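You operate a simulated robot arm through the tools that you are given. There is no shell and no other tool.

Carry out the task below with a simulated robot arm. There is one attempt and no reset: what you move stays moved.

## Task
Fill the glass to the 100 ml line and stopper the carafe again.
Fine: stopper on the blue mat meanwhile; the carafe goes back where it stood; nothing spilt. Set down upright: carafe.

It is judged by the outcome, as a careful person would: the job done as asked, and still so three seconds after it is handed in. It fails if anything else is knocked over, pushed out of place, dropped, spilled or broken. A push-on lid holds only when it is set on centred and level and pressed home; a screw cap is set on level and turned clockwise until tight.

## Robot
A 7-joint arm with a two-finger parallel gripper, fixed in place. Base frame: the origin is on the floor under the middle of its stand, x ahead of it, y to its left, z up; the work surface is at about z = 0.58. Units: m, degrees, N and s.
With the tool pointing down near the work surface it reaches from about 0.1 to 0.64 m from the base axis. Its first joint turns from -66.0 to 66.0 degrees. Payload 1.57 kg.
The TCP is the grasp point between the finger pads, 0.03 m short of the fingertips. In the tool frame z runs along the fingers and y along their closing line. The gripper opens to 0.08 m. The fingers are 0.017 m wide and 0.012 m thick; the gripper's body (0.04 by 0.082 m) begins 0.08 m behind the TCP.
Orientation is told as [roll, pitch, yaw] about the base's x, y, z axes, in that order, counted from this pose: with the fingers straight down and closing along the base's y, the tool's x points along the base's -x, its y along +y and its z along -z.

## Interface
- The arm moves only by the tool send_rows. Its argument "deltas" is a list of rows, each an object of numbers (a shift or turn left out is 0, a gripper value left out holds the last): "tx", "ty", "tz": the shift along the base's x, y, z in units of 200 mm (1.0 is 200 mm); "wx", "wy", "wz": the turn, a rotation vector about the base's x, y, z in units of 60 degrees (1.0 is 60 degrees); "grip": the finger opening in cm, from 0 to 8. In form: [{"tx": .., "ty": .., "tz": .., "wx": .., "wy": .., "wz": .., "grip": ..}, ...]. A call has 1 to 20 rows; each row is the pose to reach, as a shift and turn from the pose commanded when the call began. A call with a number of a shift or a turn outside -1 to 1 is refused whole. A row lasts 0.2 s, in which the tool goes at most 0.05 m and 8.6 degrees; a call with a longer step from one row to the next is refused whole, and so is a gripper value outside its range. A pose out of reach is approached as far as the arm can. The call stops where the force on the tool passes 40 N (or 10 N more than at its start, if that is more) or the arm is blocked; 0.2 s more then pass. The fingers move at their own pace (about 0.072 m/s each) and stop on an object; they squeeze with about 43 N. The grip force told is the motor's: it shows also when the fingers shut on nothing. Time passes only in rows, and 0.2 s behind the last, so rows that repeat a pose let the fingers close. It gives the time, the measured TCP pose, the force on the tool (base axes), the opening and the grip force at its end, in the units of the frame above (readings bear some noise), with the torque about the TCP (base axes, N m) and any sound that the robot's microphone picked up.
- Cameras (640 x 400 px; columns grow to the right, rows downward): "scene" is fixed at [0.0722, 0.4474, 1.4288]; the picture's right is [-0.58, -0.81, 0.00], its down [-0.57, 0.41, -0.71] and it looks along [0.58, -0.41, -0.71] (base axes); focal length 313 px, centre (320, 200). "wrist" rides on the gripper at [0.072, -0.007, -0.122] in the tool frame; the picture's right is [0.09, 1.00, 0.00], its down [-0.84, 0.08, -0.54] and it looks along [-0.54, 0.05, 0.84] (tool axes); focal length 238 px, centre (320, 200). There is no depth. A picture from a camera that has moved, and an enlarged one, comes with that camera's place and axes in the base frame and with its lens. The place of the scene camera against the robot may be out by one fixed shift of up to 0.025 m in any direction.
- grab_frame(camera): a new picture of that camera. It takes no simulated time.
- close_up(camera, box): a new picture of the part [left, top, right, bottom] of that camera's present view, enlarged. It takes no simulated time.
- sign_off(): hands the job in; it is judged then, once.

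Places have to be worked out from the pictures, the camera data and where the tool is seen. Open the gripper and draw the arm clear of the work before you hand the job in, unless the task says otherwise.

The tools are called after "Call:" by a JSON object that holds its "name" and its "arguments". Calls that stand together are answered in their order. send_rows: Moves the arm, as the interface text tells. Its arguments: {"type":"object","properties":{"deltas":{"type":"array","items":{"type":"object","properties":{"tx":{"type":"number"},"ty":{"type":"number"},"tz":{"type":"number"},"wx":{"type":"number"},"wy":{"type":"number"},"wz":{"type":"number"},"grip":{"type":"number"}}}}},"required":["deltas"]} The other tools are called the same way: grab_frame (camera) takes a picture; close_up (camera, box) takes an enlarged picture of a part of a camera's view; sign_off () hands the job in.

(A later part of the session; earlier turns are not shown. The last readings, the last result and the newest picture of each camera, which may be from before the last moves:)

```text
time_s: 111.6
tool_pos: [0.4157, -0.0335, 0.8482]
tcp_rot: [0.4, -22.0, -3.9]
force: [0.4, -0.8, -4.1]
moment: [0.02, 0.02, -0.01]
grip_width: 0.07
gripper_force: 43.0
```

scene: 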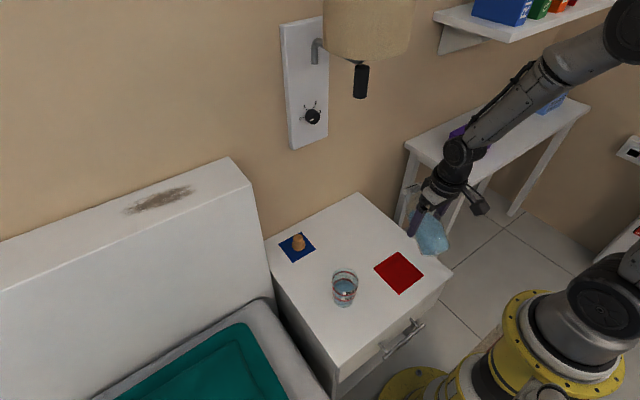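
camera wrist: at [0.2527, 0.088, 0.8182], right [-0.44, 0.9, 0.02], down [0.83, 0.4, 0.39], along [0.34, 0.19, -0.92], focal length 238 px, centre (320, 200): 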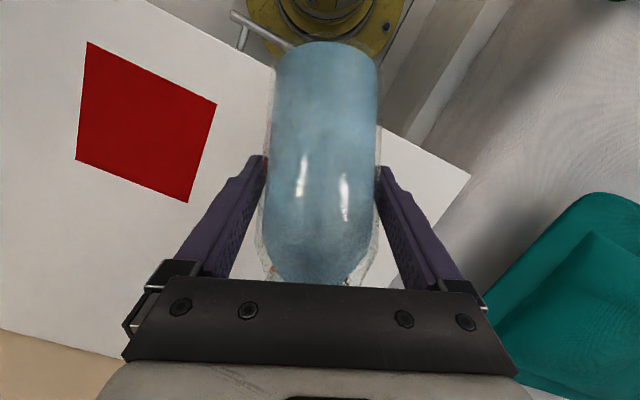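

Tracking exactly. Next leg: out to x≈0.47, pitch -38°.

Call:
{"name": "send_rows", "arguments": {"deltas": [{"tx": 0.07, "wx": -0.0045, "wy": -0.0665}, {"tx": 0.14, "wx": -0.0091, "wy": -0.133}, {"tx": 0.21, "wx": -0.0136, "wy": -0.1996}, {"tx": 0.275, "wx": -0.0181, "wy": -0.2661}, {"tx": 0.275, "wx": -0.0181, "wy": -0.2661}]}}

Call:
{"name": "send_rows", "arguments": {"deltas": [{"tx": 0.04, "wx": -0.0045, "wy": -0.0667}, {"tx": 0.08, "wx": -0.0091, "wy": -0.1333}, {"tx": 0.125, "wx": -0.0136, "wy": -0.1996}, {"tx": 0.125, "wx": -0.0136, "wy": -0.1996}]}}

Call:
{"name": "grab_frame", "arguments": {"camera": "scene"}}

Call:
{"name": "grab_frame", "arguments": {"camera": "wrist"}}

```text
time_s: 112.8
tool_pos: [0.4699, -0.0338, 0.8479]
tcp_rot: [0.2, -37.9, -3.9]
force: [-0.3, 0.0, -4.2]
moment: [-0.04, 0.06, 0.0]
grip_width: 0.0699
gripper_force: 43.0
```

```text
time_s: 113.8
tool_pos: [0.4936, -0.0339, 0.8474]
tcp_rot: [0.3, -50.1, -3.9]
force: [0.5, 0.4, -4.2]
moment: [0.01, -0.02, -0.01]
grip_width: 0.07
gripper_force: 42.4
out of reach, approached as far as the arm can: row 1
```

```text
taken
```

scene: 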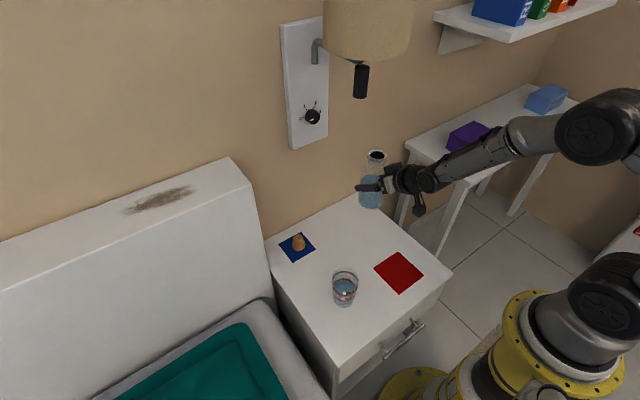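

```text
taken
camera wrist: at [0.3539, -0.0318, 0.8709], right [0.0, 1.0, -0.07], down [0.13, 0.07, 0.99], along [0.99, -0.01, -0.13], focal length 238 px, centre (320, 200)
```

wrist: 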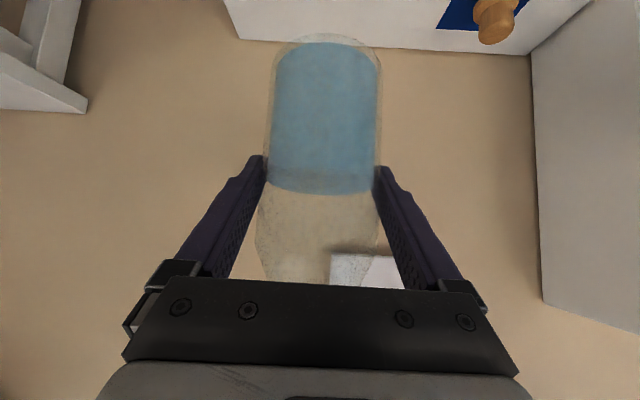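

Upright again; the carafe's level dropped ~30 mm, consistent with about 95–100 ml poured. Lowering toward its original spot, stopping about 1 cm above contact.

Call:
{"name": "send_rows", "arguments": {"deltas": [{"tx": 0.003, "ty": -0.001, "tz": -0.1}, {"tx": 0.006, "ty": -0.002, "tz": -0.2}, {"tx": 0.009, "ty": -0.003, "tz": -0.3}, {"tx": 0.011, "ty": -0.0035, "tz": -0.4}, {"tx": 0.011, "ty": -0.0035, "tz": -0.5}, {"tx": 0.011, "ty": -0.0035, "tz": -0.6}, {"tx": 0.011, "ty": -0.0035, "tz": -0.7}, {"tx": 0.011, "ty": -0.0035, "tz": -0.8}, {"tx": 0.011, "ty": -0.0035, "tz": -0.86}, {"tx": 0.011, "ty": -0.0035, "tz": -0.89}, {"tx": 0.011, "ty": -0.0035, "tz": -0.89}]}}

Call:
{"name": "close_up", "arguments": {"camera": "scene", "box": [340, 185, 390, 255]}}

```text
time_s: 116.2
tool_pos: [0.4968, -0.0349, 0.6692]
tcp_rot: [0.3, -50.0, -4.0]
force: [0.4, 0.1, -3.9]
moment: [0.0, 0.04, 0.03]
grip_width: 0.0698
gripper_force: 42.7
```

```text
5.71 times, centred on (365, 220) of scene
camera zoom: at [0.0722, 0.4474, 1.4288], right [-0.58, -0.81, 0.0], down [-0.57, 0.41, -0.71], along [0.58, -0.41, -0.71], focal length 1787 px, centre (63, 86)
```

zoom: 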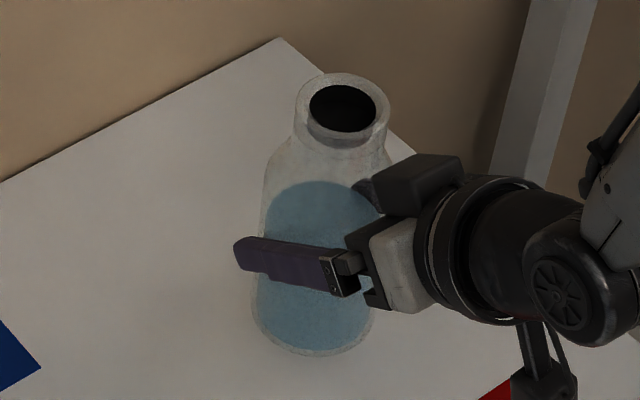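

Aligned with the reference view. Final lowering in 2 mm steps, watching for contact.

Call:
{"name": "send_rows", "arguments": {"deltas": [{"tz": -0.01}, {"tz": -0.02}, {"tz": -0.03}, {"tz": -0.04}, {"tz": -0.045}, {"tz": -0.045}]}}

```text
time_s: 117.6
tool_pos: [0.4961, -0.035, 0.6611]
tcp_rot: [0.3, -50.0, -3.9]
force: [0.2, -0.5, -4.0]
moment: [0.01, 0.02, 0.0]
grip_width: 0.0697
gripper_force: 43.3
```

No contact yet; another 3 mm in fine steps.

Call:
{"name": "send_rows", "arguments": {"deltas": [{"tz": -0.005}, {"tz": -0.01}, {"tz": -0.014}, {"tz": -0.014}]}}

Call:
{"name": "close_up", "arguments": {"camera": "scene", "box": [340, 185, 390, 255]}}

```text
time_s: 118.6
tool_pos: [0.4959, -0.0338, 0.6591]
tcp_rot: [0.4, -50.3, -3.9]
force: [-3.1, 2.0, 8.8]
moment: [0.45, 0.47, 0.05]
grip_width: 0.0698
gripper_force: 42.8
```

```text
5.71 times, centred on (365, 220) of scene
camera zoom: at [0.072, 0.4474, 1.4288], right [-0.58, -0.81, 0.0], down [-0.57, 0.41, -0.71], along [0.58, -0.41, -0.71], focal length 1787 px, centre (63, 86)
```

zoom: 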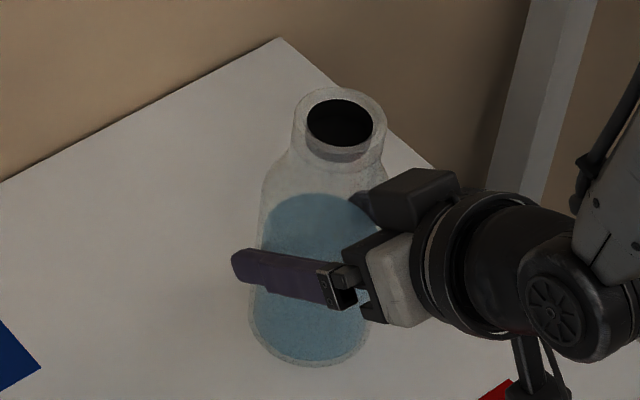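

Contact felt (about 9 N), and the position matches the reference view within a pixel. I'll ease off half a millimetre and release.

Call:
{"name": "send_rows", "arguments": {"deltas": [{"tz": 0.003}, {"tz": 0.003}, {"tz": 0.003, "grip": 7.3}, {"tz": 0.003, "grip": 7.6}, {"tz": 0.003, "grip": 8}, {"tz": 0.003, "grip": 8}, {"tz": 0.003, "grip": 8}]}}

Call:
{"name": "close_up", "arguments": {"camera": "scene", "box": [340, 185, 390, 255]}}

Call:
{"name": "grab_frame", "arguments": {"camera": "wrist"}}

```text
time_s: 120.2
tool_pos: [0.4958, -0.0346, 0.6586]
tcp_rot: [0.4, -49.9, -3.9]
force: [0.0, -0.2, 0.5]
moment: [0.02, 0.0, 0.01]
grip_width: 0.0801
gripper_force: 0.1
```

```text
5.71 times, centred on (365, 220) of scene
camera zoom: at [0.0722, 0.4474, 1.4288], right [-0.58, -0.81, 0.0], down [-0.57, 0.41, -0.71], along [0.58, -0.41, -0.71], focal length 1787 px, centre (63, 86)
```

zoom: 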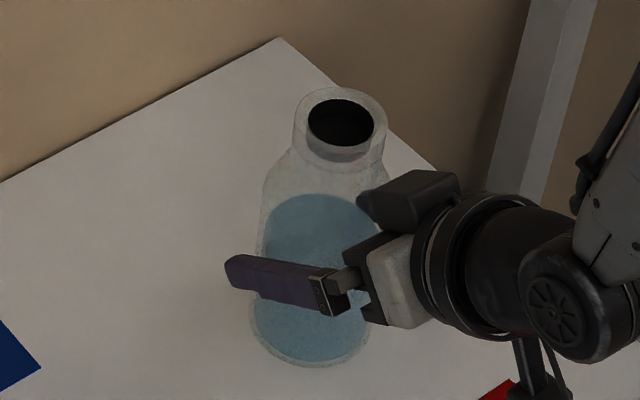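

```text
taken
camera wrist: at [0.3562, -0.0327, 0.682], right [0.0, 1.0, -0.07], down [0.13, 0.07, 0.99], along [0.99, -0.01, -0.13], focal length 238 px, centre (320, 200)
```

wrist: 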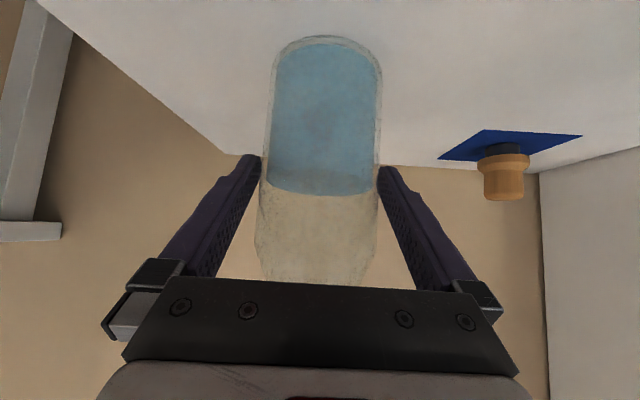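

Released; the carafe stands upright in its original place. Now I'll withdraw straight up with the fingers open, as I came in.

Call:
{"name": "send_rows", "arguments": {"deltas": [{"tz": 0.03}, {"tz": 0.08}, {"tz": 0.15}, {"tz": 0.22}, {"tz": 0.3}, {"tz": 0.4}, {"tz": 0.5}, {"tz": 0.6}, {"tz": 0.7}, {"tz": 0.8}, {"tz": 0.8}]}}

Call:
{"name": "grab_frame", "arguments": {"camera": "scene"}}

Call:
{"name": "close_up", "arguments": {"camera": "scene", "box": [340, 185, 390, 255]}}

```text
time_s: 122.6
tool_pos: [0.4955, -0.0334, 0.8197]
tcp_rot: [0.4, -50.1, -4.0]
force: [-0.4, -0.3, -0.1]
moment: [0.03, -0.02, 0.01]
grip_width: 0.08
gripper_force: 0.1
```

```text
taken
```

scene: 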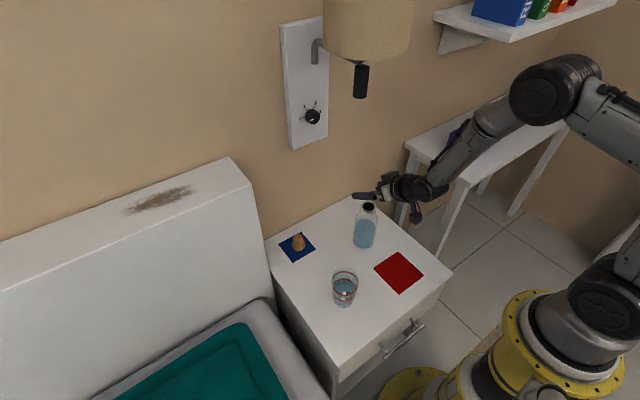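

```text
5.71 times, centred on (365, 220) of scene
camera zoom: at [0.0722, 0.4474, 1.4288], right [-0.58, -0.81, 0.0], down [-0.57, 0.41, -0.71], along [0.58, -0.41, -0.71], focal length 1787 px, centre (63, 86)
```

zoom: 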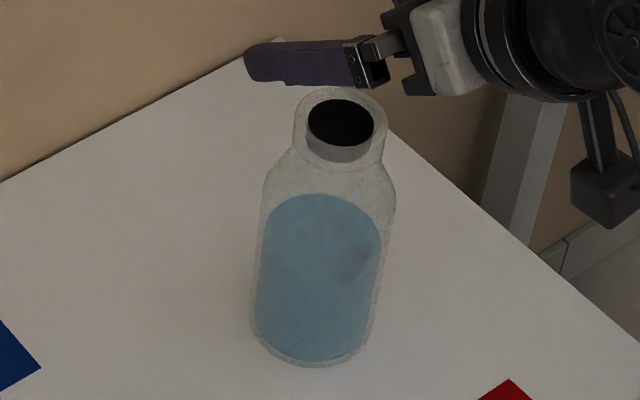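

The carafe outline matches the original picture within a pixel. Before stoppering, I want a lower-angle look at the glass level with the wrist camera, so I'll turn the tool toward the glass at a safe height.

Call:
{"name": "send_rows", "arguments": {"deltas": [{"tx": -0.05, "ty": 0.07, "wz": 0.1222}, {"tx": -0.1, "ty": 0.14, "wz": 0.2444}, {"tx": -0.15, "ty": 0.21, "wz": 0.3666}, {"tx": -0.2, "ty": 0.28, "wz": 0.4888}, {"tx": -0.25, "ty": 0.35, "wz": 0.611}, {"tx": -0.278, "ty": 0.417, "wz": 0.733}, {"tx": -0.278, "ty": 0.417, "tz": -0.1, "wz": 0.733}, {"tx": -0.278, "ty": 0.417, "tz": -0.1, "wz": 0.733}]}}

Call:
{"name": "grab_frame", "arguments": {"camera": "wrist"}}

Call:
{"name": "grab_frame", "arguments": {"camera": "scene"}}

```text
time_s: 124.4
tool_pos: [0.4404, 0.0478, 0.7979]
tcp_rot: [0.3, -49.9, 40.0]
force: [-1.2, -0.8, 0.0]
moment: [-0.04, -0.01, 0.0]
grip_width: 0.08
gripper_force: 0.1
```

```text
taken
camera wrist: at [0.339, -0.0472, 0.8219], right [-0.69, 0.72, -0.07], down [0.05, 0.14, 0.99], along [0.72, 0.68, -0.13], focal length 238 px, centre (320, 200)
```

wrist: 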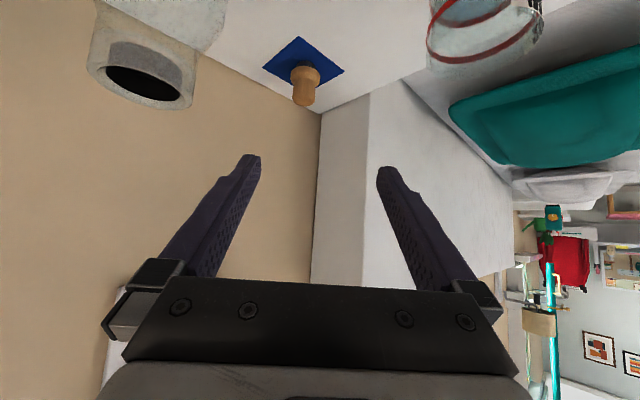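

```text
taken
```

scene: 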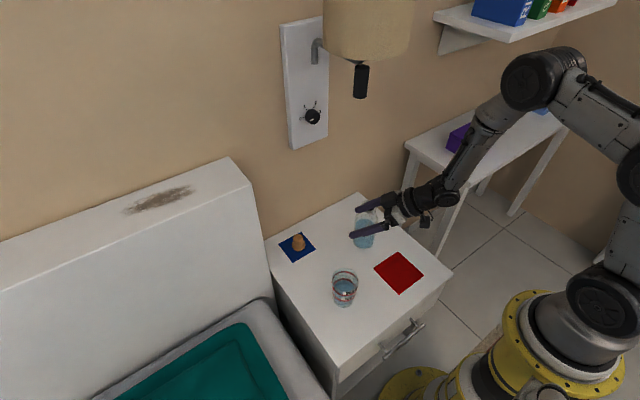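

The glass is at the edge of view; lowering 6 cm and backing off 2 cm brings it in at a shallower angle, still clear of everything.

Call:
{"name": "send_rows", "arguments": {"deltas": [{"tx": -0.05, "ty": -0.05, "tz": -0.05}, {"tx": -0.1, "ty": -0.1, "tz": -0.12}, {"tx": -0.1, "ty": -0.1, "tz": -0.2}, {"tx": -0.1, "ty": -0.1, "tz": -0.28}, {"tx": -0.1, "ty": -0.1, "tz": -0.35}, {"tx": -0.1, "ty": -0.1, "tz": -0.35}]}}

Call:
{"name": "grab_frame", "arguments": {"camera": "wrist"}}

```text
time_s: 125.8
tool_pos: [0.4208, 0.0276, 0.7283]
tcp_rot: [0.3, -50.1, 40.0]
force: [-0.3, 0.5, 0.6]
moment: [0.0, 0.01, 0.01]
grip_width: 0.0799
gripper_force: 0.0
```

```text
taken
camera wrist: at [0.3187, -0.0675, 0.7523], right [-0.69, 0.72, -0.07], down [0.05, 0.14, 0.99], along [0.72, 0.68, -0.13], focal length 238 px, centre (320, 200)
```

wrist: 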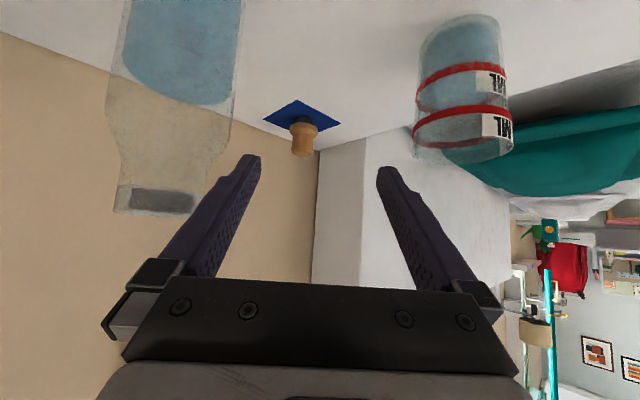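

Call:
{"name": "close_up", "arguments": {"camera": "wrist", "box": [405, 5, 525, 80]}}

Call:
{"name": "close_up", "arguments": {"camera": "wrist", "box": [400, 10, 520, 170]}}

```text
5.33 times, centred on (465, 42) of wrist
camera zoom: at [0.3187, -0.0675, 0.7523], right [-0.69, 0.72, -0.07], down [0.05, 0.14, 0.99], along [0.72, 0.68, -0.13], focal length 1271 px, centre (-453, 1040)
```

zoom: 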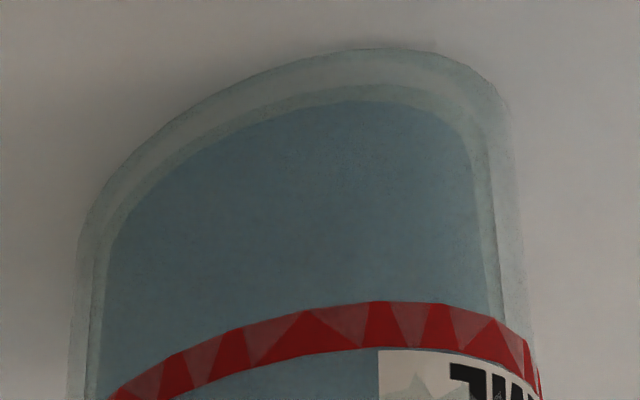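

```text
2.50 times, centred on (460, 90) of wrist
camera zoom: at [0.3187, -0.0675, 0.7523], right [-0.69, 0.72, -0.07], down [0.05, 0.14, 0.99], along [0.72, 0.68, -0.13], focal length 596 px, centre (-30, 475)
```

zoom: 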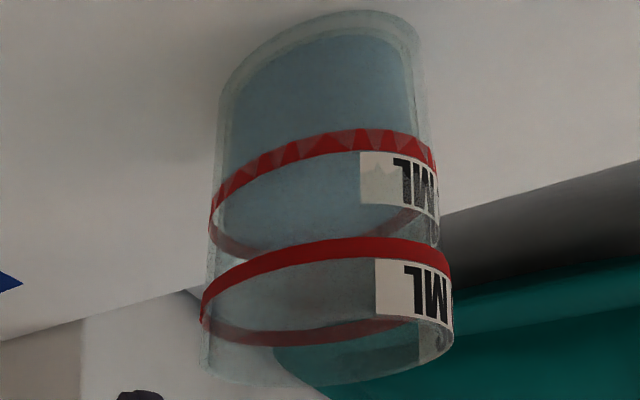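

This gives a good low-angle view (image is upside down). Let me zoom on the 100 band's far side where the water surface meets it.

Call:
{"name": "close_up", "arguments": {"camera": "wrist", "box": [408, 62, 520, 132]}}

Call:
{"name": "close_up", "arguments": {"camera": "wrist", "box": [410, 85, 470, 122]}}

Call:
{"name": "close_up", "arguments": {"camera": "wrist", "box": [455, 80, 515, 117]}}

```text
5.71 times, centred on (464, 97) of wrist
camera zoom: at [0.3187, -0.0675, 0.7523], right [-0.69, 0.72, -0.07], down [0.05, 0.14, 0.99], along [0.72, 0.68, -0.13], focal length 1362 px, centre (-503, 789)
```

zoom: 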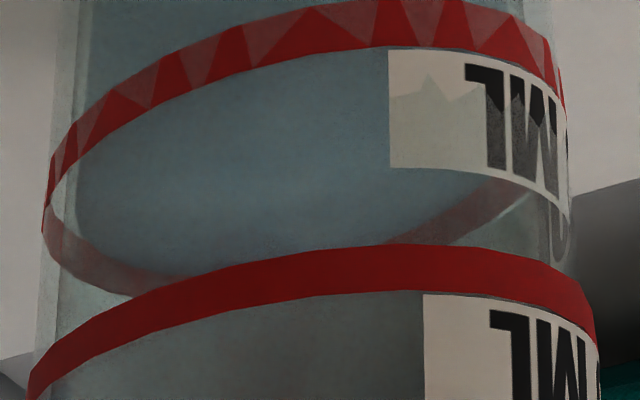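

```text
10.67 times, centred on (440, 104) of wrist
camera zoom: at [0.3187, -0.0675, 0.7523], right [-0.69, 0.72, -0.07], down [0.05, 0.14, 0.99], along [0.72, 0.68, -0.13], focal length 2542 px, centre (-960, 1229)
```

zoom: 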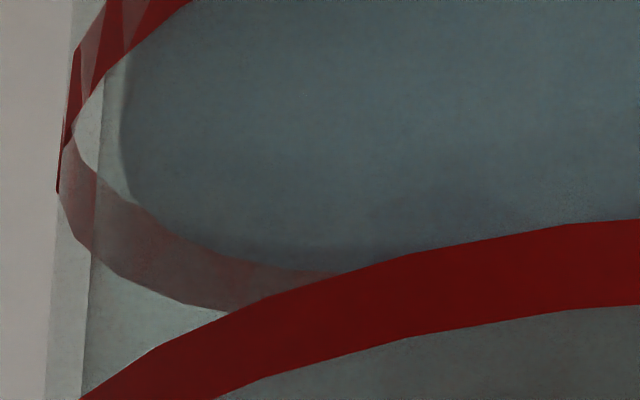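

```text
10.67 times, centred on (485, 98) of wrist
camera zoom: at [0.3187, -0.0675, 0.7523], right [-0.69, 0.72, -0.07], down [0.05, 0.14, 0.99], along [0.72, 0.68, -0.13], focal length 2542 px, centre (-1440, 1283)
```

zoom: 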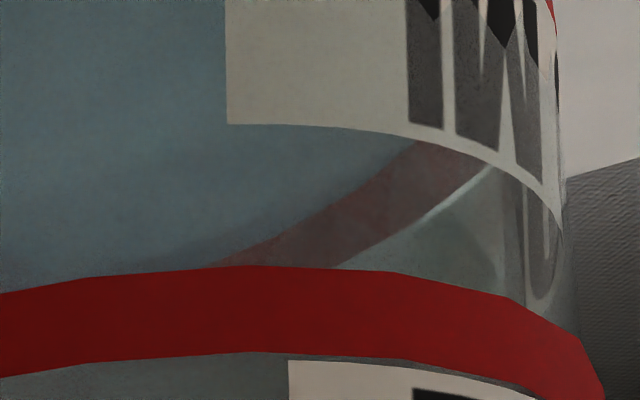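

From this low angle the geometry gives the water surface at z≈0.634, exactly the height of the 100 band's centre (within about a millimetre). The glass is filled correctly. Now for the stopper: raise clear first, then turn to yaw 14°.

Call:
{"name": "send_rows", "arguments": {"deltas": [{"tz": 0.12}, {"tz": 0.26}, {"tz": 0.4}, {"tz": 0.54}, {"tz": 0.6, "tx": 0.03, "ty": 0.03, "wz": -0.12}, {"tz": 0.6, "tx": 0.06, "ty": 0.06, "wz": -0.24}, {"tz": 0.6, "tx": 0.1, "ty": 0.09, "wz": -0.36}, {"tz": 0.6, "tx": 0.1, "ty": 0.1, "wz": -0.4333}, {"tz": 0.6, "tx": 0.1, "ty": 0.1, "wz": -0.4333}]}}

Call:
{"name": "send_rows", "arguments": {"deltas": [{"tx": 0.05, "ty": 0.02, "wx": -0.0282, "wy": 0.1132}, {"tx": 0.1, "ty": 0.05, "wx": -0.0565, "wy": 0.2263}, {"tx": 0.15, "ty": 0.08, "wx": -0.0847, "wy": 0.3395}, {"tx": 0.2, "ty": 0.1, "wx": -0.113, "wy": 0.453}, {"tx": 0.2, "ty": 0.1, "wx": -0.113, "wy": 0.453}]}}

Call:
{"name": "grab_frame", "arguments": {"camera": "scene"}}

Call:
{"name": "grab_frame", "arguments": {"camera": "wrist"}}

```text
time_s: 127.8
tool_pos: [0.4408, 0.0495, 0.8494]
tcp_rot: [0.2, -50.1, 14.0]
force: [-0.3, -0.3, -0.9]
moment: [0.0, -0.01, -0.02]
grip_width: 0.0799
gripper_force: 0.1
```

```text
time_s: 129.0
tool_pos: [0.4766, 0.0742, 0.8506]
tcp_rot: [2.0, -25.1, 13.9]
force: [-0.2, 0.6, 0.0]
moment: [0.03, -0.01, 0.0]
grip_width: 0.0801
gripper_force: 0.0
out of reach, approached as far as the arm can: row 4, 5
```

```text
taken
```

scene: 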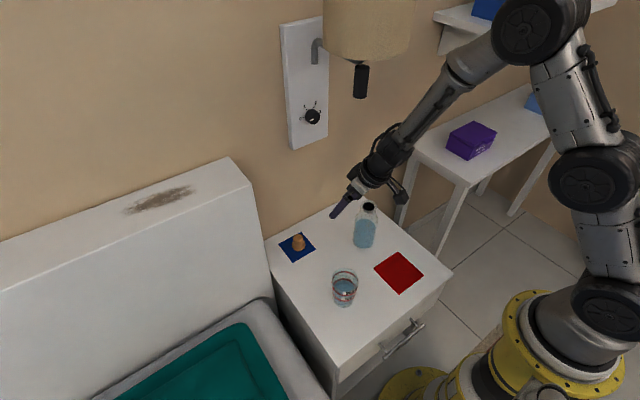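

```text
taken
camera wrist: at [0.3659, 0.0345, 0.9313], right [-0.34, 0.94, -0.01], down [0.5, 0.19, 0.85], along [0.8, 0.28, -0.53], focal length 238 px, centre (320, 200)
```

wrist: 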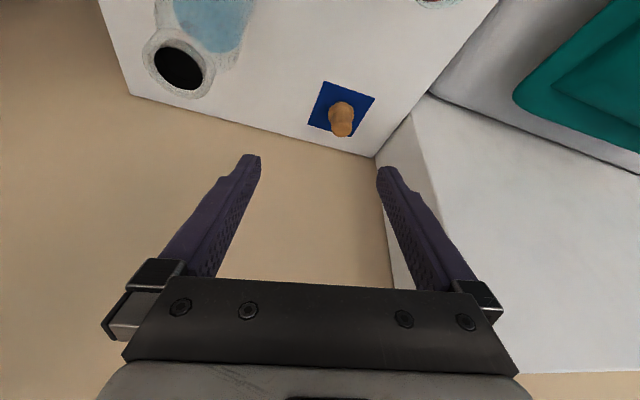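

Slight lag near the singular posture (pitch -25°, roll 2°). Moving on toward the mat approach point where this orientation tracked exactly before.

Call:
{"name": "send_rows", "arguments": {"deltas": [{"tx": 0.05, "ty": 0.06, "tz": -0.09}, {"tx": 0.1, "ty": 0.12, "tz": -0.18}, {"tx": 0.157, "ty": 0.18, "tz": -0.268}, {"tx": 0.157, "ty": 0.18, "tz": -0.268}]}}

Call:
{"name": "grab_frame", "arguments": {"camera": "wrist"}}

```text
time_s: 130.0
tool_pos: [0.5068, 0.1095, 0.7968]
tcp_rot: [2.0, -25.1, 14.0]
force: [-0.4, -0.4, -1.3]
moment: [-0.01, 0.0, 0.0]
grip_width: 0.08
gripper_force: 0.1
```

```text
taken
camera wrist: at [0.3969, 0.0704, 0.8766], right [-0.34, 0.94, -0.01], down [0.5, 0.18, 0.85], along [0.8, 0.28, -0.53], focal length 238 px, centre (320, 200)
```

wrist: 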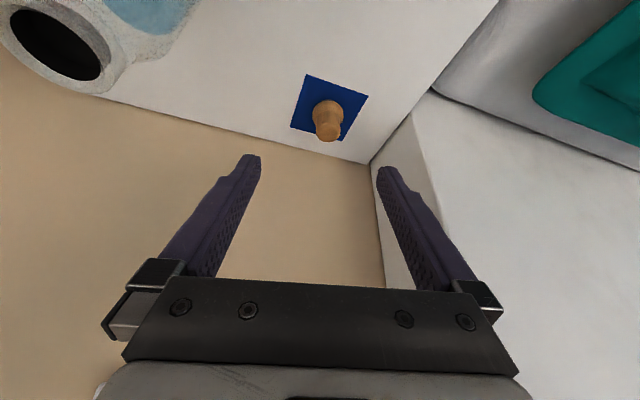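

The commanded orientation had absorbed the 2° roll, so I'll correct that back to roll 0 / pitch -22° now.

Call:
{"name": "send_rows", "arguments": {"deltas": [{"wx": -0.0425, "wy": 0.0427, "wz": -0.0125}, {"wx": -0.0425, "wy": 0.0427, "wz": -0.0125}]}}

```text
time_s: 130.6
tool_pos: [0.5064, 0.1127, 0.7976]
tcp_rot: [2.1, -23.7, 14.1]
force: [0.3, 1.0, -0.2]
moment: [0.02, -0.01, -0.01]
grip_width: 0.0799
gripper_force: 0.0
out of reach, approached as far as the arm can: row 1
```

Still near the singular posture. I'll move on to the point above the stopper, where the wrist is bent more, and correct there.

Call:
{"name": "send_rows", "arguments": {"deltas": [{"tx": 0.08, "ty": 0.05, "tz": -0.07}, {"tx": 0.16, "ty": 0.1, "tz": -0.15}, {"tx": 0.245, "ty": 0.147, "tz": -0.22}, {"tx": 0.245, "ty": 0.147, "tz": -0.25}, {"tx": 0.245, "ty": 0.147, "tz": -0.25}]}}

Call:
{"name": "send_rows", "arguments": {"deltas": [{"wx": -0.0425, "wy": 0.02, "wz": -0.0125}, {"wx": -0.0425, "wy": 0.02, "wz": -0.0125}]}}

Call:
{"name": "grab_frame", "arguments": {"camera": "wrist"}}

```text
time_s: 131.8
tool_pos: [0.5449, 0.126, 0.7511]
tcp_rot: [-3.3, -24.5, 14.3]
force: [0.1, -0.3, -0.6]
moment: [0.0, 0.02, 0.0]
grip_width: 0.0801
gripper_force: 0.1
out of reach, approached as far as the arm can: row 1, 2, 3, 4, 5
```

```text
time_s: 132.4
tool_pos: [0.5495, 0.1254, 0.7517]
tcp_rot: [-4.3, -24.4, 14.0]
force: [0.6, 0.3, -0.5]
moment: [0.0, -0.02, -0.02]
grip_width: 0.08
gripper_force: 0.0
out of reach, approached as far as the arm can: row 1
```

```text
taken
camera wrist: at [0.4372, 0.0986, 0.8329], right [-0.29, 0.95, -0.11], down [0.49, 0.25, 0.83], along [0.82, 0.19, -0.54], focal length 238 px, centre (320, 200)
```

wrist: 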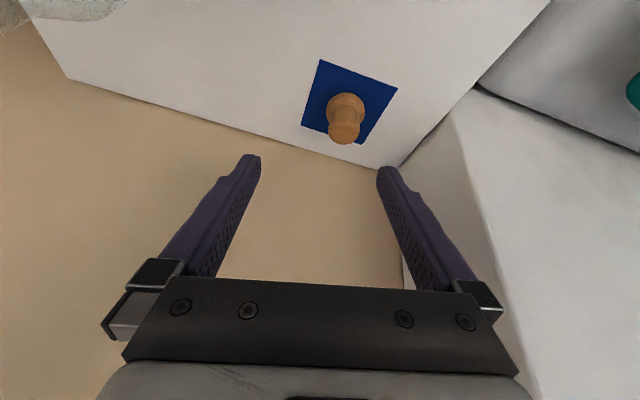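

The wrist is on the other branch of its singular posture now. I'll retract, pitch through to nearly vertical in-plane (which crossed smoothly before), and then re-approach from that side.

Call:
{"name": "send_rows", "arguments": {"deltas": [{"tx": -0.1, "ty": -0.03, "tz": 0.08}, {"tx": -0.2, "ty": -0.06, "tz": 0.16}, {"tx": -0.3, "ty": -0.09, "tz": 0.24}, {"tx": -0.4, "ty": -0.12, "tz": 0.3}, {"tx": -0.5, "ty": -0.12, "tz": 0.3}, {"tx": -0.55, "ty": -0.12, "tz": 0.3}, {"tx": -0.55, "ty": -0.12, "tz": 0.3}]}}

Call:
{"name": "grab_frame", "arguments": {"camera": "scene"}}

```text
time_s: 134.0
tool_pos: [0.446, 0.1161, 0.8081]
tcp_rot: [-2.2, -20.2, 14.2]
force: [-0.3, -0.6, 0.1]
moment: [0.02, 0.02, 0.0]
grip_width: 0.0801
gripper_force: 0.1
out of reach, approached as far as the arm can: row 1
```

```text
taken
```

scene: 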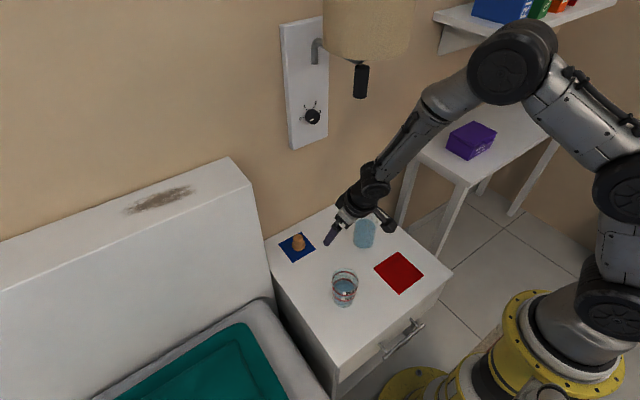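

Now I'll pitch up to about -8° and remove the roll.

Call:
{"name": "send_rows", "arguments": {"deltas": [{"wx": -0.0069, "wy": 0.1014, "wz": 0.0026}, {"wx": -0.0138, "wy": 0.2028, "wz": 0.0051}, {"wx": -0.0138, "wy": 0.2028, "wz": 0.0051}]}}

```text
time_s: 134.8
tool_pos: [0.4464, 0.1151, 0.8063]
tcp_rot: [-0.1, -8.0, 14.0]
force: [1.3, 0.2, -0.2]
moment: [0.01, 0.01, 0.04]
grip_width: 0.08
gripper_force: 0.1
out of reach, approached as far as the arm can: row 1
```

On the good branch now. Pitching back to -22° while moving forward, as on my first trip to the mat.

Call:
{"name": "send_rows", "arguments": {"deltas": [{"tx": 0.1, "ty": 0.0, "tz": -0.02, "wx": 0.0188, "wy": -0.0754}, {"tx": 0.2, "ty": 0.0, "tz": -0.03, "wx": 0.0377, "wy": -0.1509}, {"tx": 0.31, "ty": 0.0, "tz": -0.05, "wx": 0.0565, "wy": -0.2263}, {"tx": 0.31, "ty": 0.0, "tz": -0.05, "wx": 0.0565, "wy": -0.2263}]}}

```text
time_s: 135.8
tool_pos: [0.51, 0.115, 0.7964]
tcp_rot: [-0.1, -22.2, 13.9]
force: [0.5, 0.3, 0.3]
moment: [-0.04, -0.03, 0.01]
grip_width: 0.0799
gripper_force: 0.1
```

Exact tracking. Moving to the stand-off point above the stopper along the same line I left by.

Call:
{"name": "send_rows", "arguments": {"deltas": [{"tx": 0.077, "ty": 0.045, "tz": -0.08}, {"tx": 0.154, "ty": 0.09, "tz": -0.18}, {"tx": 0.23, "ty": 0.135, "tz": -0.28}, {"tx": 0.23, "ty": 0.135, "tz": -0.31}, {"tx": 0.23, "ty": 0.135, "tz": -0.31}]}}

Call:
{"name": "grab_frame", "arguments": {"camera": "wrist"}}

Call:
{"name": "close_up", "arguments": {"camera": "scene", "box": [260, 190, 360, 270]}}

```text
time_s: 137.0
tool_pos: [0.556, 0.1421, 0.7366]
tcp_rot: [-0.1, -22.3, 14.0]
force: [-0.5, 0.1, -0.4]
moment: [0.01, 0.03, 0.03]
grip_width: 0.0798
gripper_force: 0.1
```

```text
taken
camera wrist: at [0.4485, 0.1089, 0.822], right [-0.32, 0.95, -0.04], down [0.53, 0.21, 0.82], along [0.78, 0.24, -0.57], focal length 238 px, centre (320, 200)
```

wrist: 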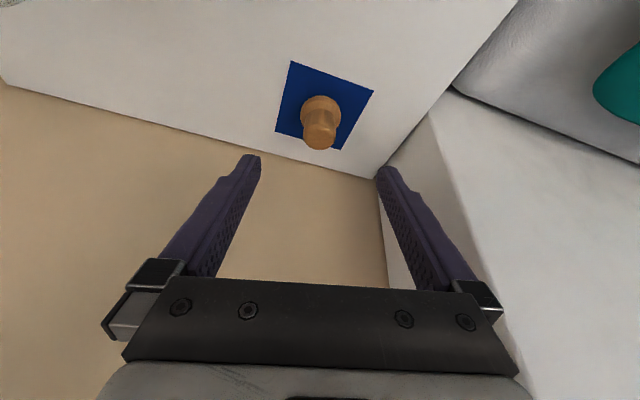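

```text
5.00 times, centred on (310, 230) of scene
camera zoom: at [0.0722, 0.4474, 1.4288], right [-0.58, -0.81, 0.0], down [-0.57, 0.41, -0.71], along [0.58, -0.41, -0.71], focal length 1563 px, centre (370, 50)
```

zoom: 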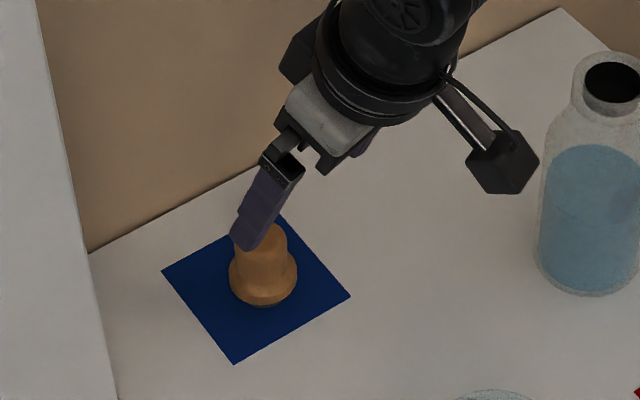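

The knob is centred between the fingers. Descending along the tool axis to the grasp point used at release.

Call:
{"name": "send_rows", "arguments": {"deltas": [{"tx": 0.036, "ty": 0.0086, "tz": -0.095}, {"tx": 0.072, "ty": 0.017, "tz": -0.19}, {"tx": 0.108, "ty": 0.026, "tz": -0.285}, {"tx": 0.13, "ty": 0.031, "tz": -0.345}, {"tx": 0.145, "ty": 0.0345, "tz": -0.383}, {"tx": 0.145, "ty": 0.0345, "tz": -0.383}]}}

Call:
{"name": "close_up", "arguments": {"camera": "wrist", "box": [240, 60, 400, 220]}}

Call:
{"name": "close_up", "arguments": {"camera": "scene", "box": [275, 200, 345, 270]}}

```text
time_s: 138.4
tool_pos: [0.5849, 0.1479, 0.6584]
tcp_rot: [-0.2, -22.1, 14.0]
force: [0.4, 1.0, 0.3]
moment: [0.01, 0.0, -0.01]
grip_width: 0.08
gripper_force: 0.1
```

```text
2.50 times, centred on (320, 140) of wrist
camera zoom: at [0.4776, 0.1159, 0.7451], right [-0.32, 0.95, -0.04], down [0.54, 0.21, 0.82], along [0.78, 0.24, -0.57], focal length 596 px, centre (320, 350)
```

zoom: 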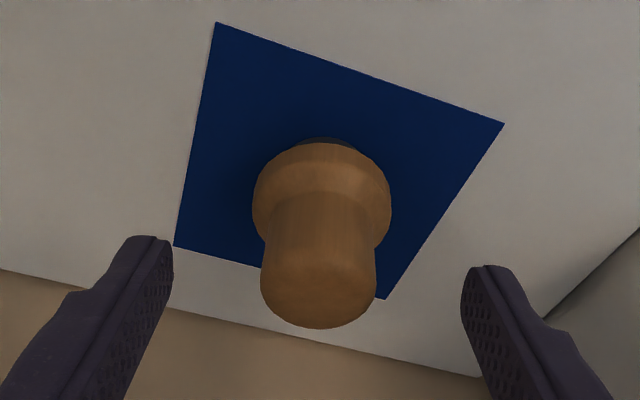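

```text
5.71 times, centred on (310, 235) of scene
camera zoom: at [0.0722, 0.4474, 1.4288], right [-0.58, -0.81, 0.0], down [-0.57, 0.41, -0.71], along [0.58, -0.41, -0.71], focal length 1787 px, centre (377, 0)
```

zoom: 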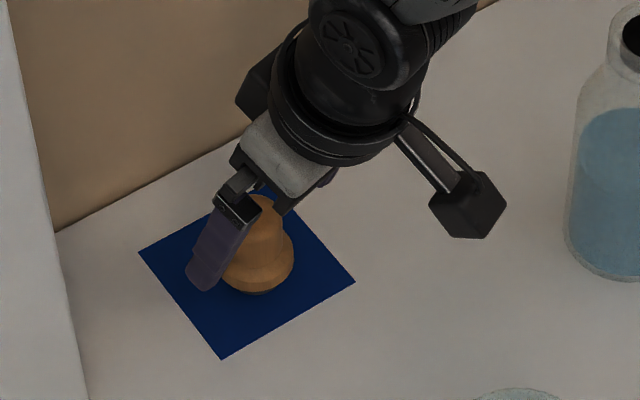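

Centred on the knob; closing.

Call:
{"name": "send_rows", "arguments": {"deltas": [{"grip": 5}, {"grip": 4}, {"grip": 3.3}, {"grip": 3.3}, {"grip": 0}, {"grip": 0}, {"grip": 0}]}}

Call:
{"name": "close_up", "arguments": {"camera": "scene", "box": [275, 200, 345, 270]}}

Call:
{"name": "close_up", "arguments": {"camera": "wrist", "box": [240, 60, 400, 220]}}

```text
time_s: 140.0
tool_pos: [0.585, 0.1485, 0.6597]
tcp_rot: [-0.1, -22.3, 14.0]
force: [0.2, -0.1, 0.0]
moment: [0.0, 0.02, 0.0]
grip_width: 0.0318
gripper_force: 39.9
```

```text
5.71 times, centred on (310, 235) of scene
camera zoom: at [0.0722, 0.4474, 1.4288], right [-0.58, -0.81, 0.0], down [-0.57, 0.41, -0.71], along [0.58, -0.41, -0.71], focal length 1787 px, centre (377, 0)
```

zoom: 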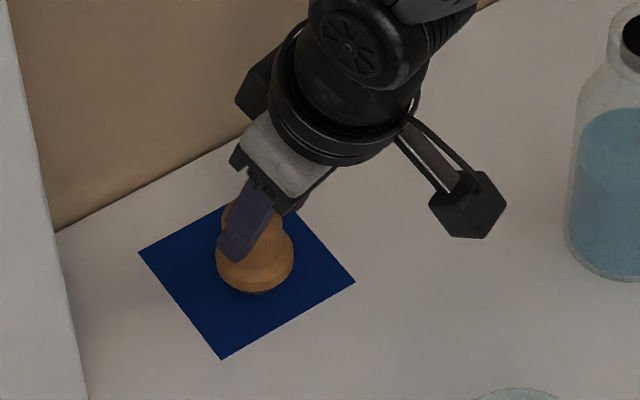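

```text
2.50 times, centred on (320, 140) of wrist
camera zoom: at [0.4777, 0.116, 0.7453], right [-0.32, 0.95, -0.04], down [0.53, 0.21, 0.82], along [0.78, 0.24, -0.57], focal length 596 px, centre (320, 350)
```

zoom: 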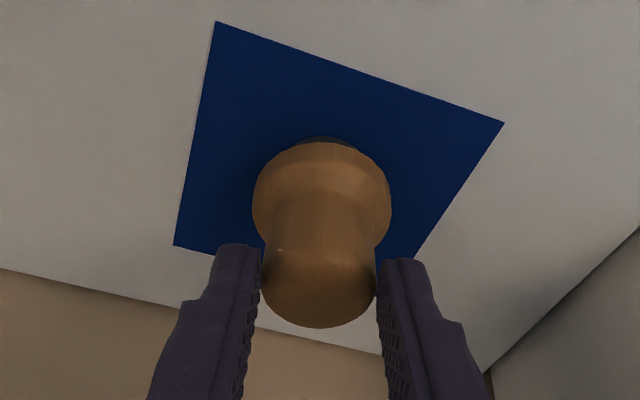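

Held in the same grip as when I first removed it (31.8 mm). Lifting it off the mat.

Call:
{"name": "send_rows", "arguments": {"deltas": [{"tz": 0.03}, {"tz": 0.1}, {"tz": 0.2}, {"tz": 0.3}, {"tx": -0.08, "ty": -0.04, "tz": 0.4}, {"tx": -0.18, "ty": -0.09, "tz": 0.5}, {"tx": -0.28, "ty": -0.13, "tz": 0.6}, {"tx": -0.38, "ty": -0.18, "tz": 0.69}, {"tx": -0.38, "ty": -0.18, "tz": 0.69}]}}

Call:
{"name": "grab_frame", "arguments": {"camera": "wrist"}}

Call:
{"name": "grab_frame", "arguments": {"camera": "scene"}}

```text
time_s: 142.0
tool_pos: [0.5059, 0.1123, 0.796]
tcp_rot: [-0.1, -22.1, 13.9]
force: [0.3, -0.2, -0.9]
moment: [0.01, 0.04, -0.02]
grip_width: 0.0313
gripper_force: 39.8
```

```text
taken
camera wrist: at [0.3985, 0.078, 0.8823], right [-0.32, 0.95, -0.04], down [0.54, 0.21, 0.82], along [0.78, 0.24, -0.57], focal length 238 px, centre (320, 200)
```

wrist: 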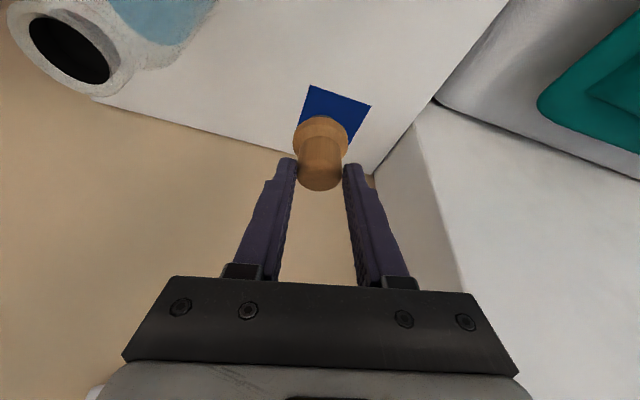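

```text
taken
```

scene: 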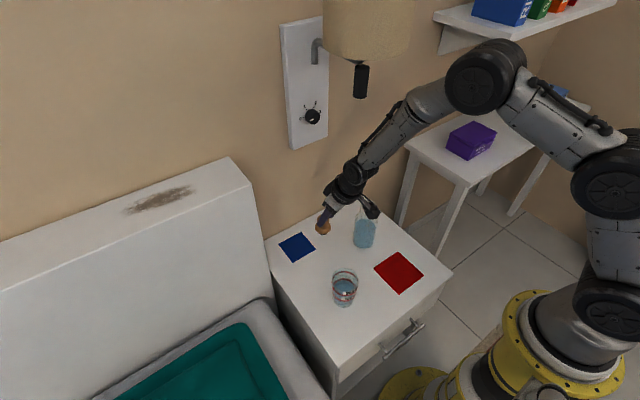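

Mat is clear and the stopper is held level. Retracing the outbound path back to above the carafe's mouth.

Call:
{"name": "send_rows", "arguments": {"deltas": [{"tx": -0.075, "ty": -0.055, "tz": 0.087, "wz": -0.04}, {"tx": -0.175, "ty": -0.135, "tz": 0.187, "wz": -0.08}, {"tx": -0.275, "ty": -0.215, "tz": 0.287, "wz": -0.12}, {"tx": -0.325, "ty": -0.285, "tz": 0.387, "wz": -0.16}, {"tx": -0.325, "ty": -0.385, "tz": 0.41, "wz": -0.2}, {"tx": -0.275, "ty": -0.475, "tz": 0.41, "wz": -0.24}, {"tx": -0.225, "ty": -0.565, "tz": 0.41, "wz": -0.28}, {"tx": -0.175, "ty": -0.655, "tz": 0.41, "wz": -0.3}, {"tx": -0.122, "ty": -0.731, "tz": 0.41, "wz": -0.3}, {"tx": -0.122, "ty": -0.731, "tz": 0.41, "wz": -0.3}]}}

Call:
{"name": "grab_frame", "arguments": {"camera": "wrist"}}

Call:
{"name": "close_up", "arguments": {"camera": "wrist", "box": [240, 0, 400, 160]}}

Call:
{"name": "close_up", "arguments": {"camera": "scene", "box": [320, 130, 440, 250]}}

```text
time_s: 144.2
tool_pos: [0.484, -0.0346, 0.879]
tcp_rot: [0.0, -22.2, -4.1]
force: [0.6, 0.3, -0.7]
moment: [0.0, 0.0, 0.01]
grip_width: 0.0317
gripper_force: 40.5
```

```text
taken
camera wrist: at [0.3713, -0.0323, 0.965], right [-0.01, 1.0, -0.04], down [0.57, 0.04, 0.82], along [0.82, -0.01, -0.57], focal length 238 px, centre (320, 200)
```

wrist: 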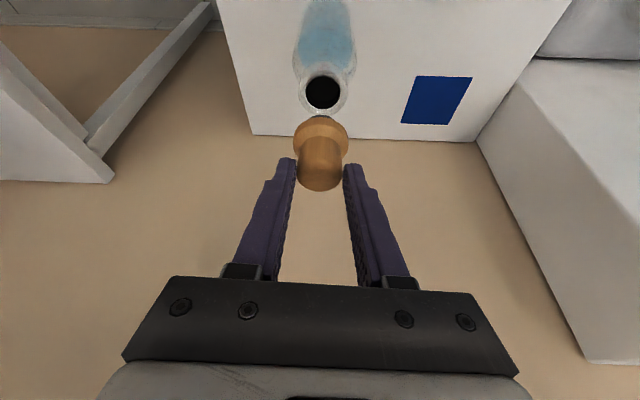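

```text
2.50 times, centred on (320, 80) of wrist
camera zoom: at [0.3713, -0.0323, 0.965], right [-0.01, 1.0, -0.04], down [0.57, 0.04, 0.82], along [0.82, -0.01, -0.57], focal length 596 px, centre (320, 500)
```

zoom: 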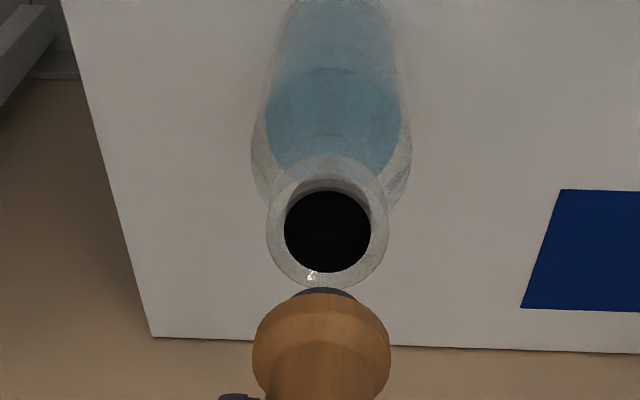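

```text
3.33 times, centred on (380, 190) of scene
camera zoom: at [0.0722, 0.4474, 1.4288], right [-0.58, -0.81, 0.0], down [-0.57, 0.41, -0.71], along [0.58, -0.41, -0.71], focal length 1042 px, centre (120, 233)
```

zoom: 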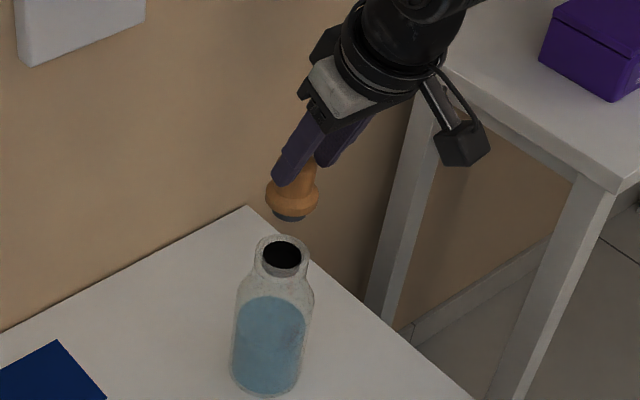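

The mouth and stopper line up in the image exactly as when it was pulled out. I'll descend to just above the mouth (TCP z≈0.829) and check the alignment again.

Call:
{"name": "send_rows", "arguments": {"deltas": [{"tz": -0.06}, {"tz": -0.12}, {"tz": -0.18}, {"tz": -0.22}, {"tz": -0.25}, {"tz": -0.25}]}}

Call:
{"name": "close_up", "arguments": {"camera": "wrist", "box": [240, 60, 400, 220]}}

Call:
{"name": "close_up", "arguments": {"camera": "scene", "box": [340, 170, 400, 250]}}

```text
time_s: 145.6
tool_pos: [0.4854, -0.033, 0.8273]
tcp_rot: [-0.1, -22.3, -4.2]
force: [-0.2, 0.2, -0.5]
moment: [0.01, -0.02, -0.04]
grip_width: 0.0317
gripper_force: 40.3
```

```text
2.50 times, centred on (320, 140) of wrist
camera zoom: at [0.3714, -0.0319, 0.9139], right [-0.01, 1.0, -0.04], down [0.57, 0.04, 0.82], along [0.82, -0.01, -0.57], focal length 596 px, centre (320, 350)
```

zoom: 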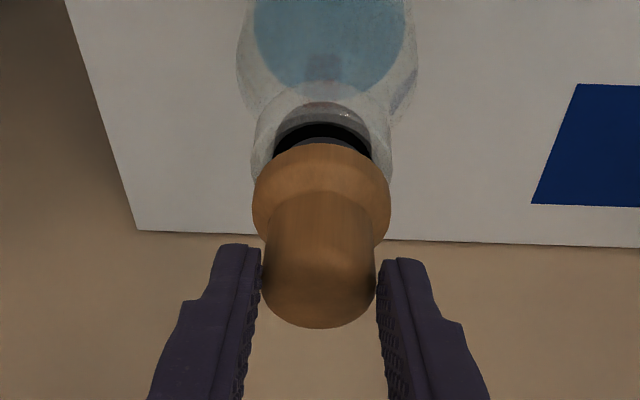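

```text
5.00 times, centred on (370, 210) of scene
camera zoom: at [0.0722, 0.4474, 1.4288], right [-0.58, -0.81, 0.0], down [-0.57, 0.41, -0.71], along [0.58, -0.41, -0.71], focal length 1563 px, centre (70, 150)
```

zoom: 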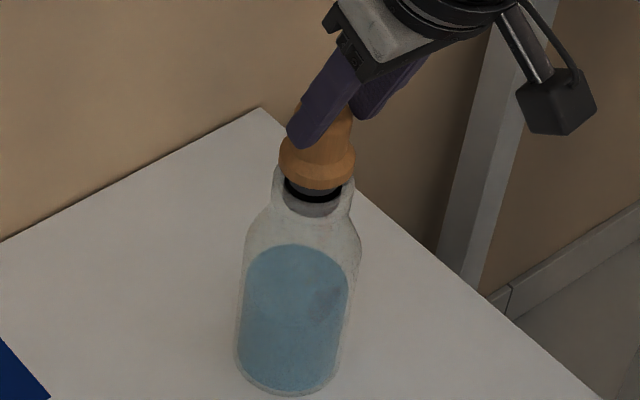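

Flange and mouth are concentric in both views (within half a pixel of the removal picture). Lowering into the neck, 1.5 mm per row, watching the force.

Call:
{"name": "send_rows", "arguments": {"deltas": [{"tz": -0.0075}, {"tz": -0.015}, {"tz": -0.0225}, {"tz": -0.03}, {"tz": -0.0375}, {"tz": -0.0375}]}}

Call:
{"name": "close_up", "arguments": {"camera": "scene", "box": [340, 170, 400, 250]}}

Call:
{"name": "close_up", "arguments": {"camera": "wrist", "box": [240, 60, 400, 220]}}

```text
time_s: 147.0
tool_pos: [0.4829, -0.0334, 0.82]
tcp_rot: [0.0, -22.2, -3.8]
force: [0.0, -0.5, -0.4]
moment: [0.02, 0.0, 0.01]
grip_width: 0.0316
gripper_force: 40.1
```

```text
5.00 times, centred on (370, 210) of scene
camera zoom: at [0.0722, 0.4474, 1.4288], right [-0.58, -0.81, 0.0], down [-0.57, 0.41, -0.71], along [0.58, -0.41, -0.71], focal length 1563 px, centre (70, 150)
```

zoom: 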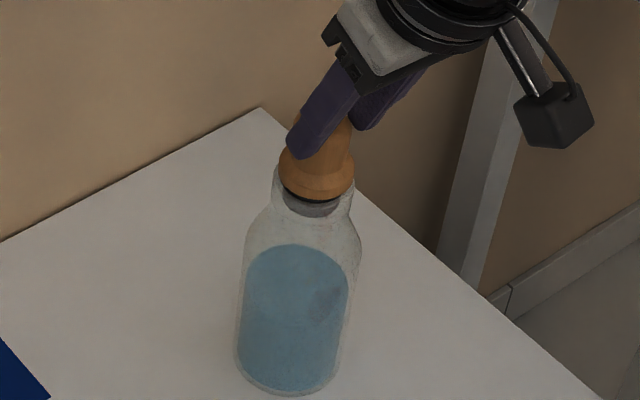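

```text
2.50 times, centred on (320, 140) of wrist
camera zoom: at [0.3705, -0.0317, 0.9063], right [-0.01, 1.0, -0.04], down [0.57, 0.04, 0.82], along [0.82, -0.01, -0.57], focal length 596 px, centre (320, 350)
```

zoom: 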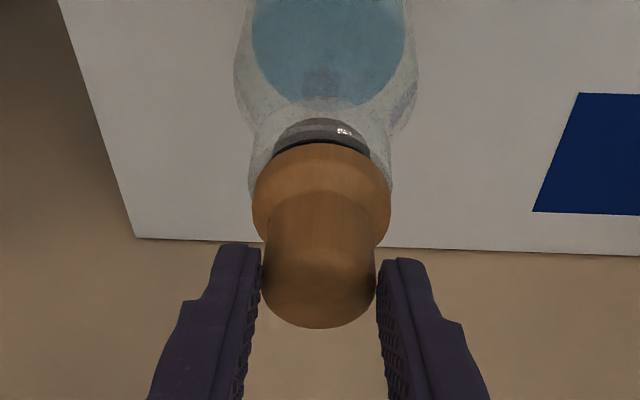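

The plug is entering freely. Continuing down to the seated height and on until resistance builds.

Call:
{"name": "send_rows", "arguments": {"deltas": [{"tz": -0.0075}, {"tz": -0.015}, {"tz": -0.0225}, {"tz": -0.03}, {"tz": -0.03}]}}

Call:
{"name": "close_up", "arguments": {"camera": "scene", "box": [340, 170, 400, 250]}}

```text
time_s: 148.2
tool_pos: [0.4833, -0.0328, 0.8173]
tcp_rot: [-0.1, -22.3, -4.1]
force: [-5.1, 2.0, 14.3]
moment: [0.23, 0.67, -0.02]
grip_width: 0.0316
gripper_force: 40.2
```

```text
5.00 times, centred on (370, 210) of scene
camera zoom: at [0.0718, 0.4475, 1.4288], right [-0.58, -0.81, 0.0], down [-0.57, 0.41, -0.71], along [0.58, -0.41, -0.71], focal length 1563 px, centre (70, 150)
```

zoom: 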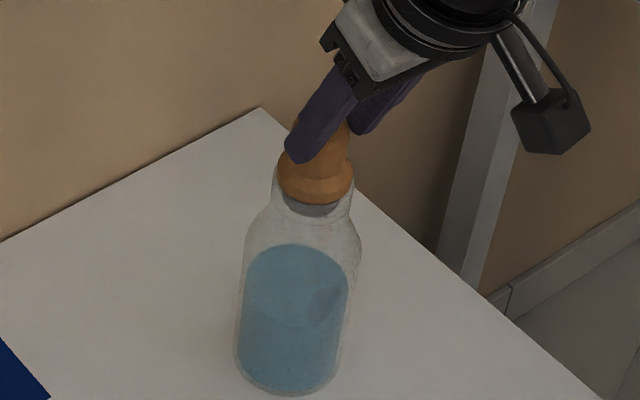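

Resistance began (14 N) with the flange nearly down; it needs pressing home. Continuing to push straight down in small steps, up to the 40 N limit.

Call:
{"name": "send_rows", "arguments": {"deltas": [{"tz": -0.005}, {"tz": -0.01}, {"tz": -0.015}, {"tz": -0.015}]}}

Call:
{"name": "close_up", "arguments": {"camera": "scene", "box": [340, 170, 400, 250]}}

Call:
{"name": "close_up", "arguments": {"camera": "wrist", "box": [240, 60, 400, 220]}}

```text
time_s: 149.2
tool_pos: [0.4865, -0.0334, 0.8156]
tcp_rot: [-0.1, -22.7, -4.1]
force: [-4.1, -0.9, 28.0]
moment: [-0.07, -0.42, -0.1]
grip_width: 0.0317
gripper_force: 40.2
```

```text
5.00 times, centred on (370, 210) of scene
camera zoom: at [0.0716, 0.4474, 1.4288], right [-0.58, -0.81, 0.0], down [-0.57, 0.41, -0.71], along [0.58, -0.41, -0.71], focal length 1563 px, centre (70, 150)
```

zoom: 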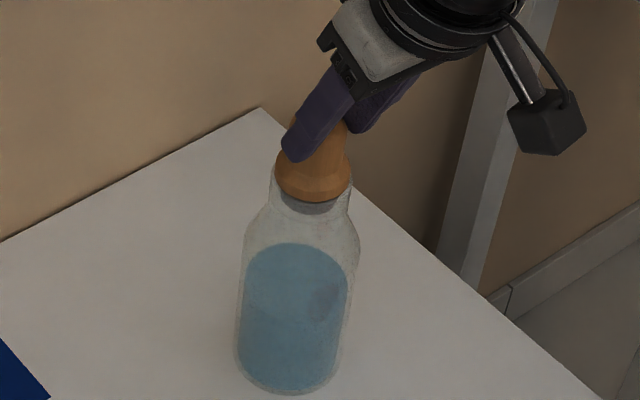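

```text
2.50 times, centred on (320, 140) of wrist
camera zoom: at [0.3727, -0.0318, 0.9001], right [-0.01, 1.0, -0.04], down [0.57, 0.04, 0.82], along [0.82, -0.01, -0.57], focal length 596 px, centre (320, 350)
```

zoom: 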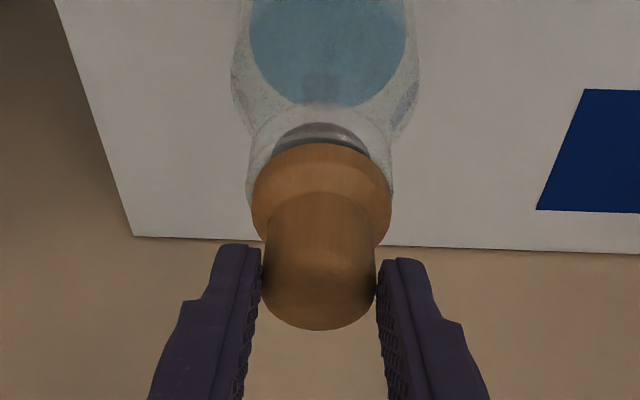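

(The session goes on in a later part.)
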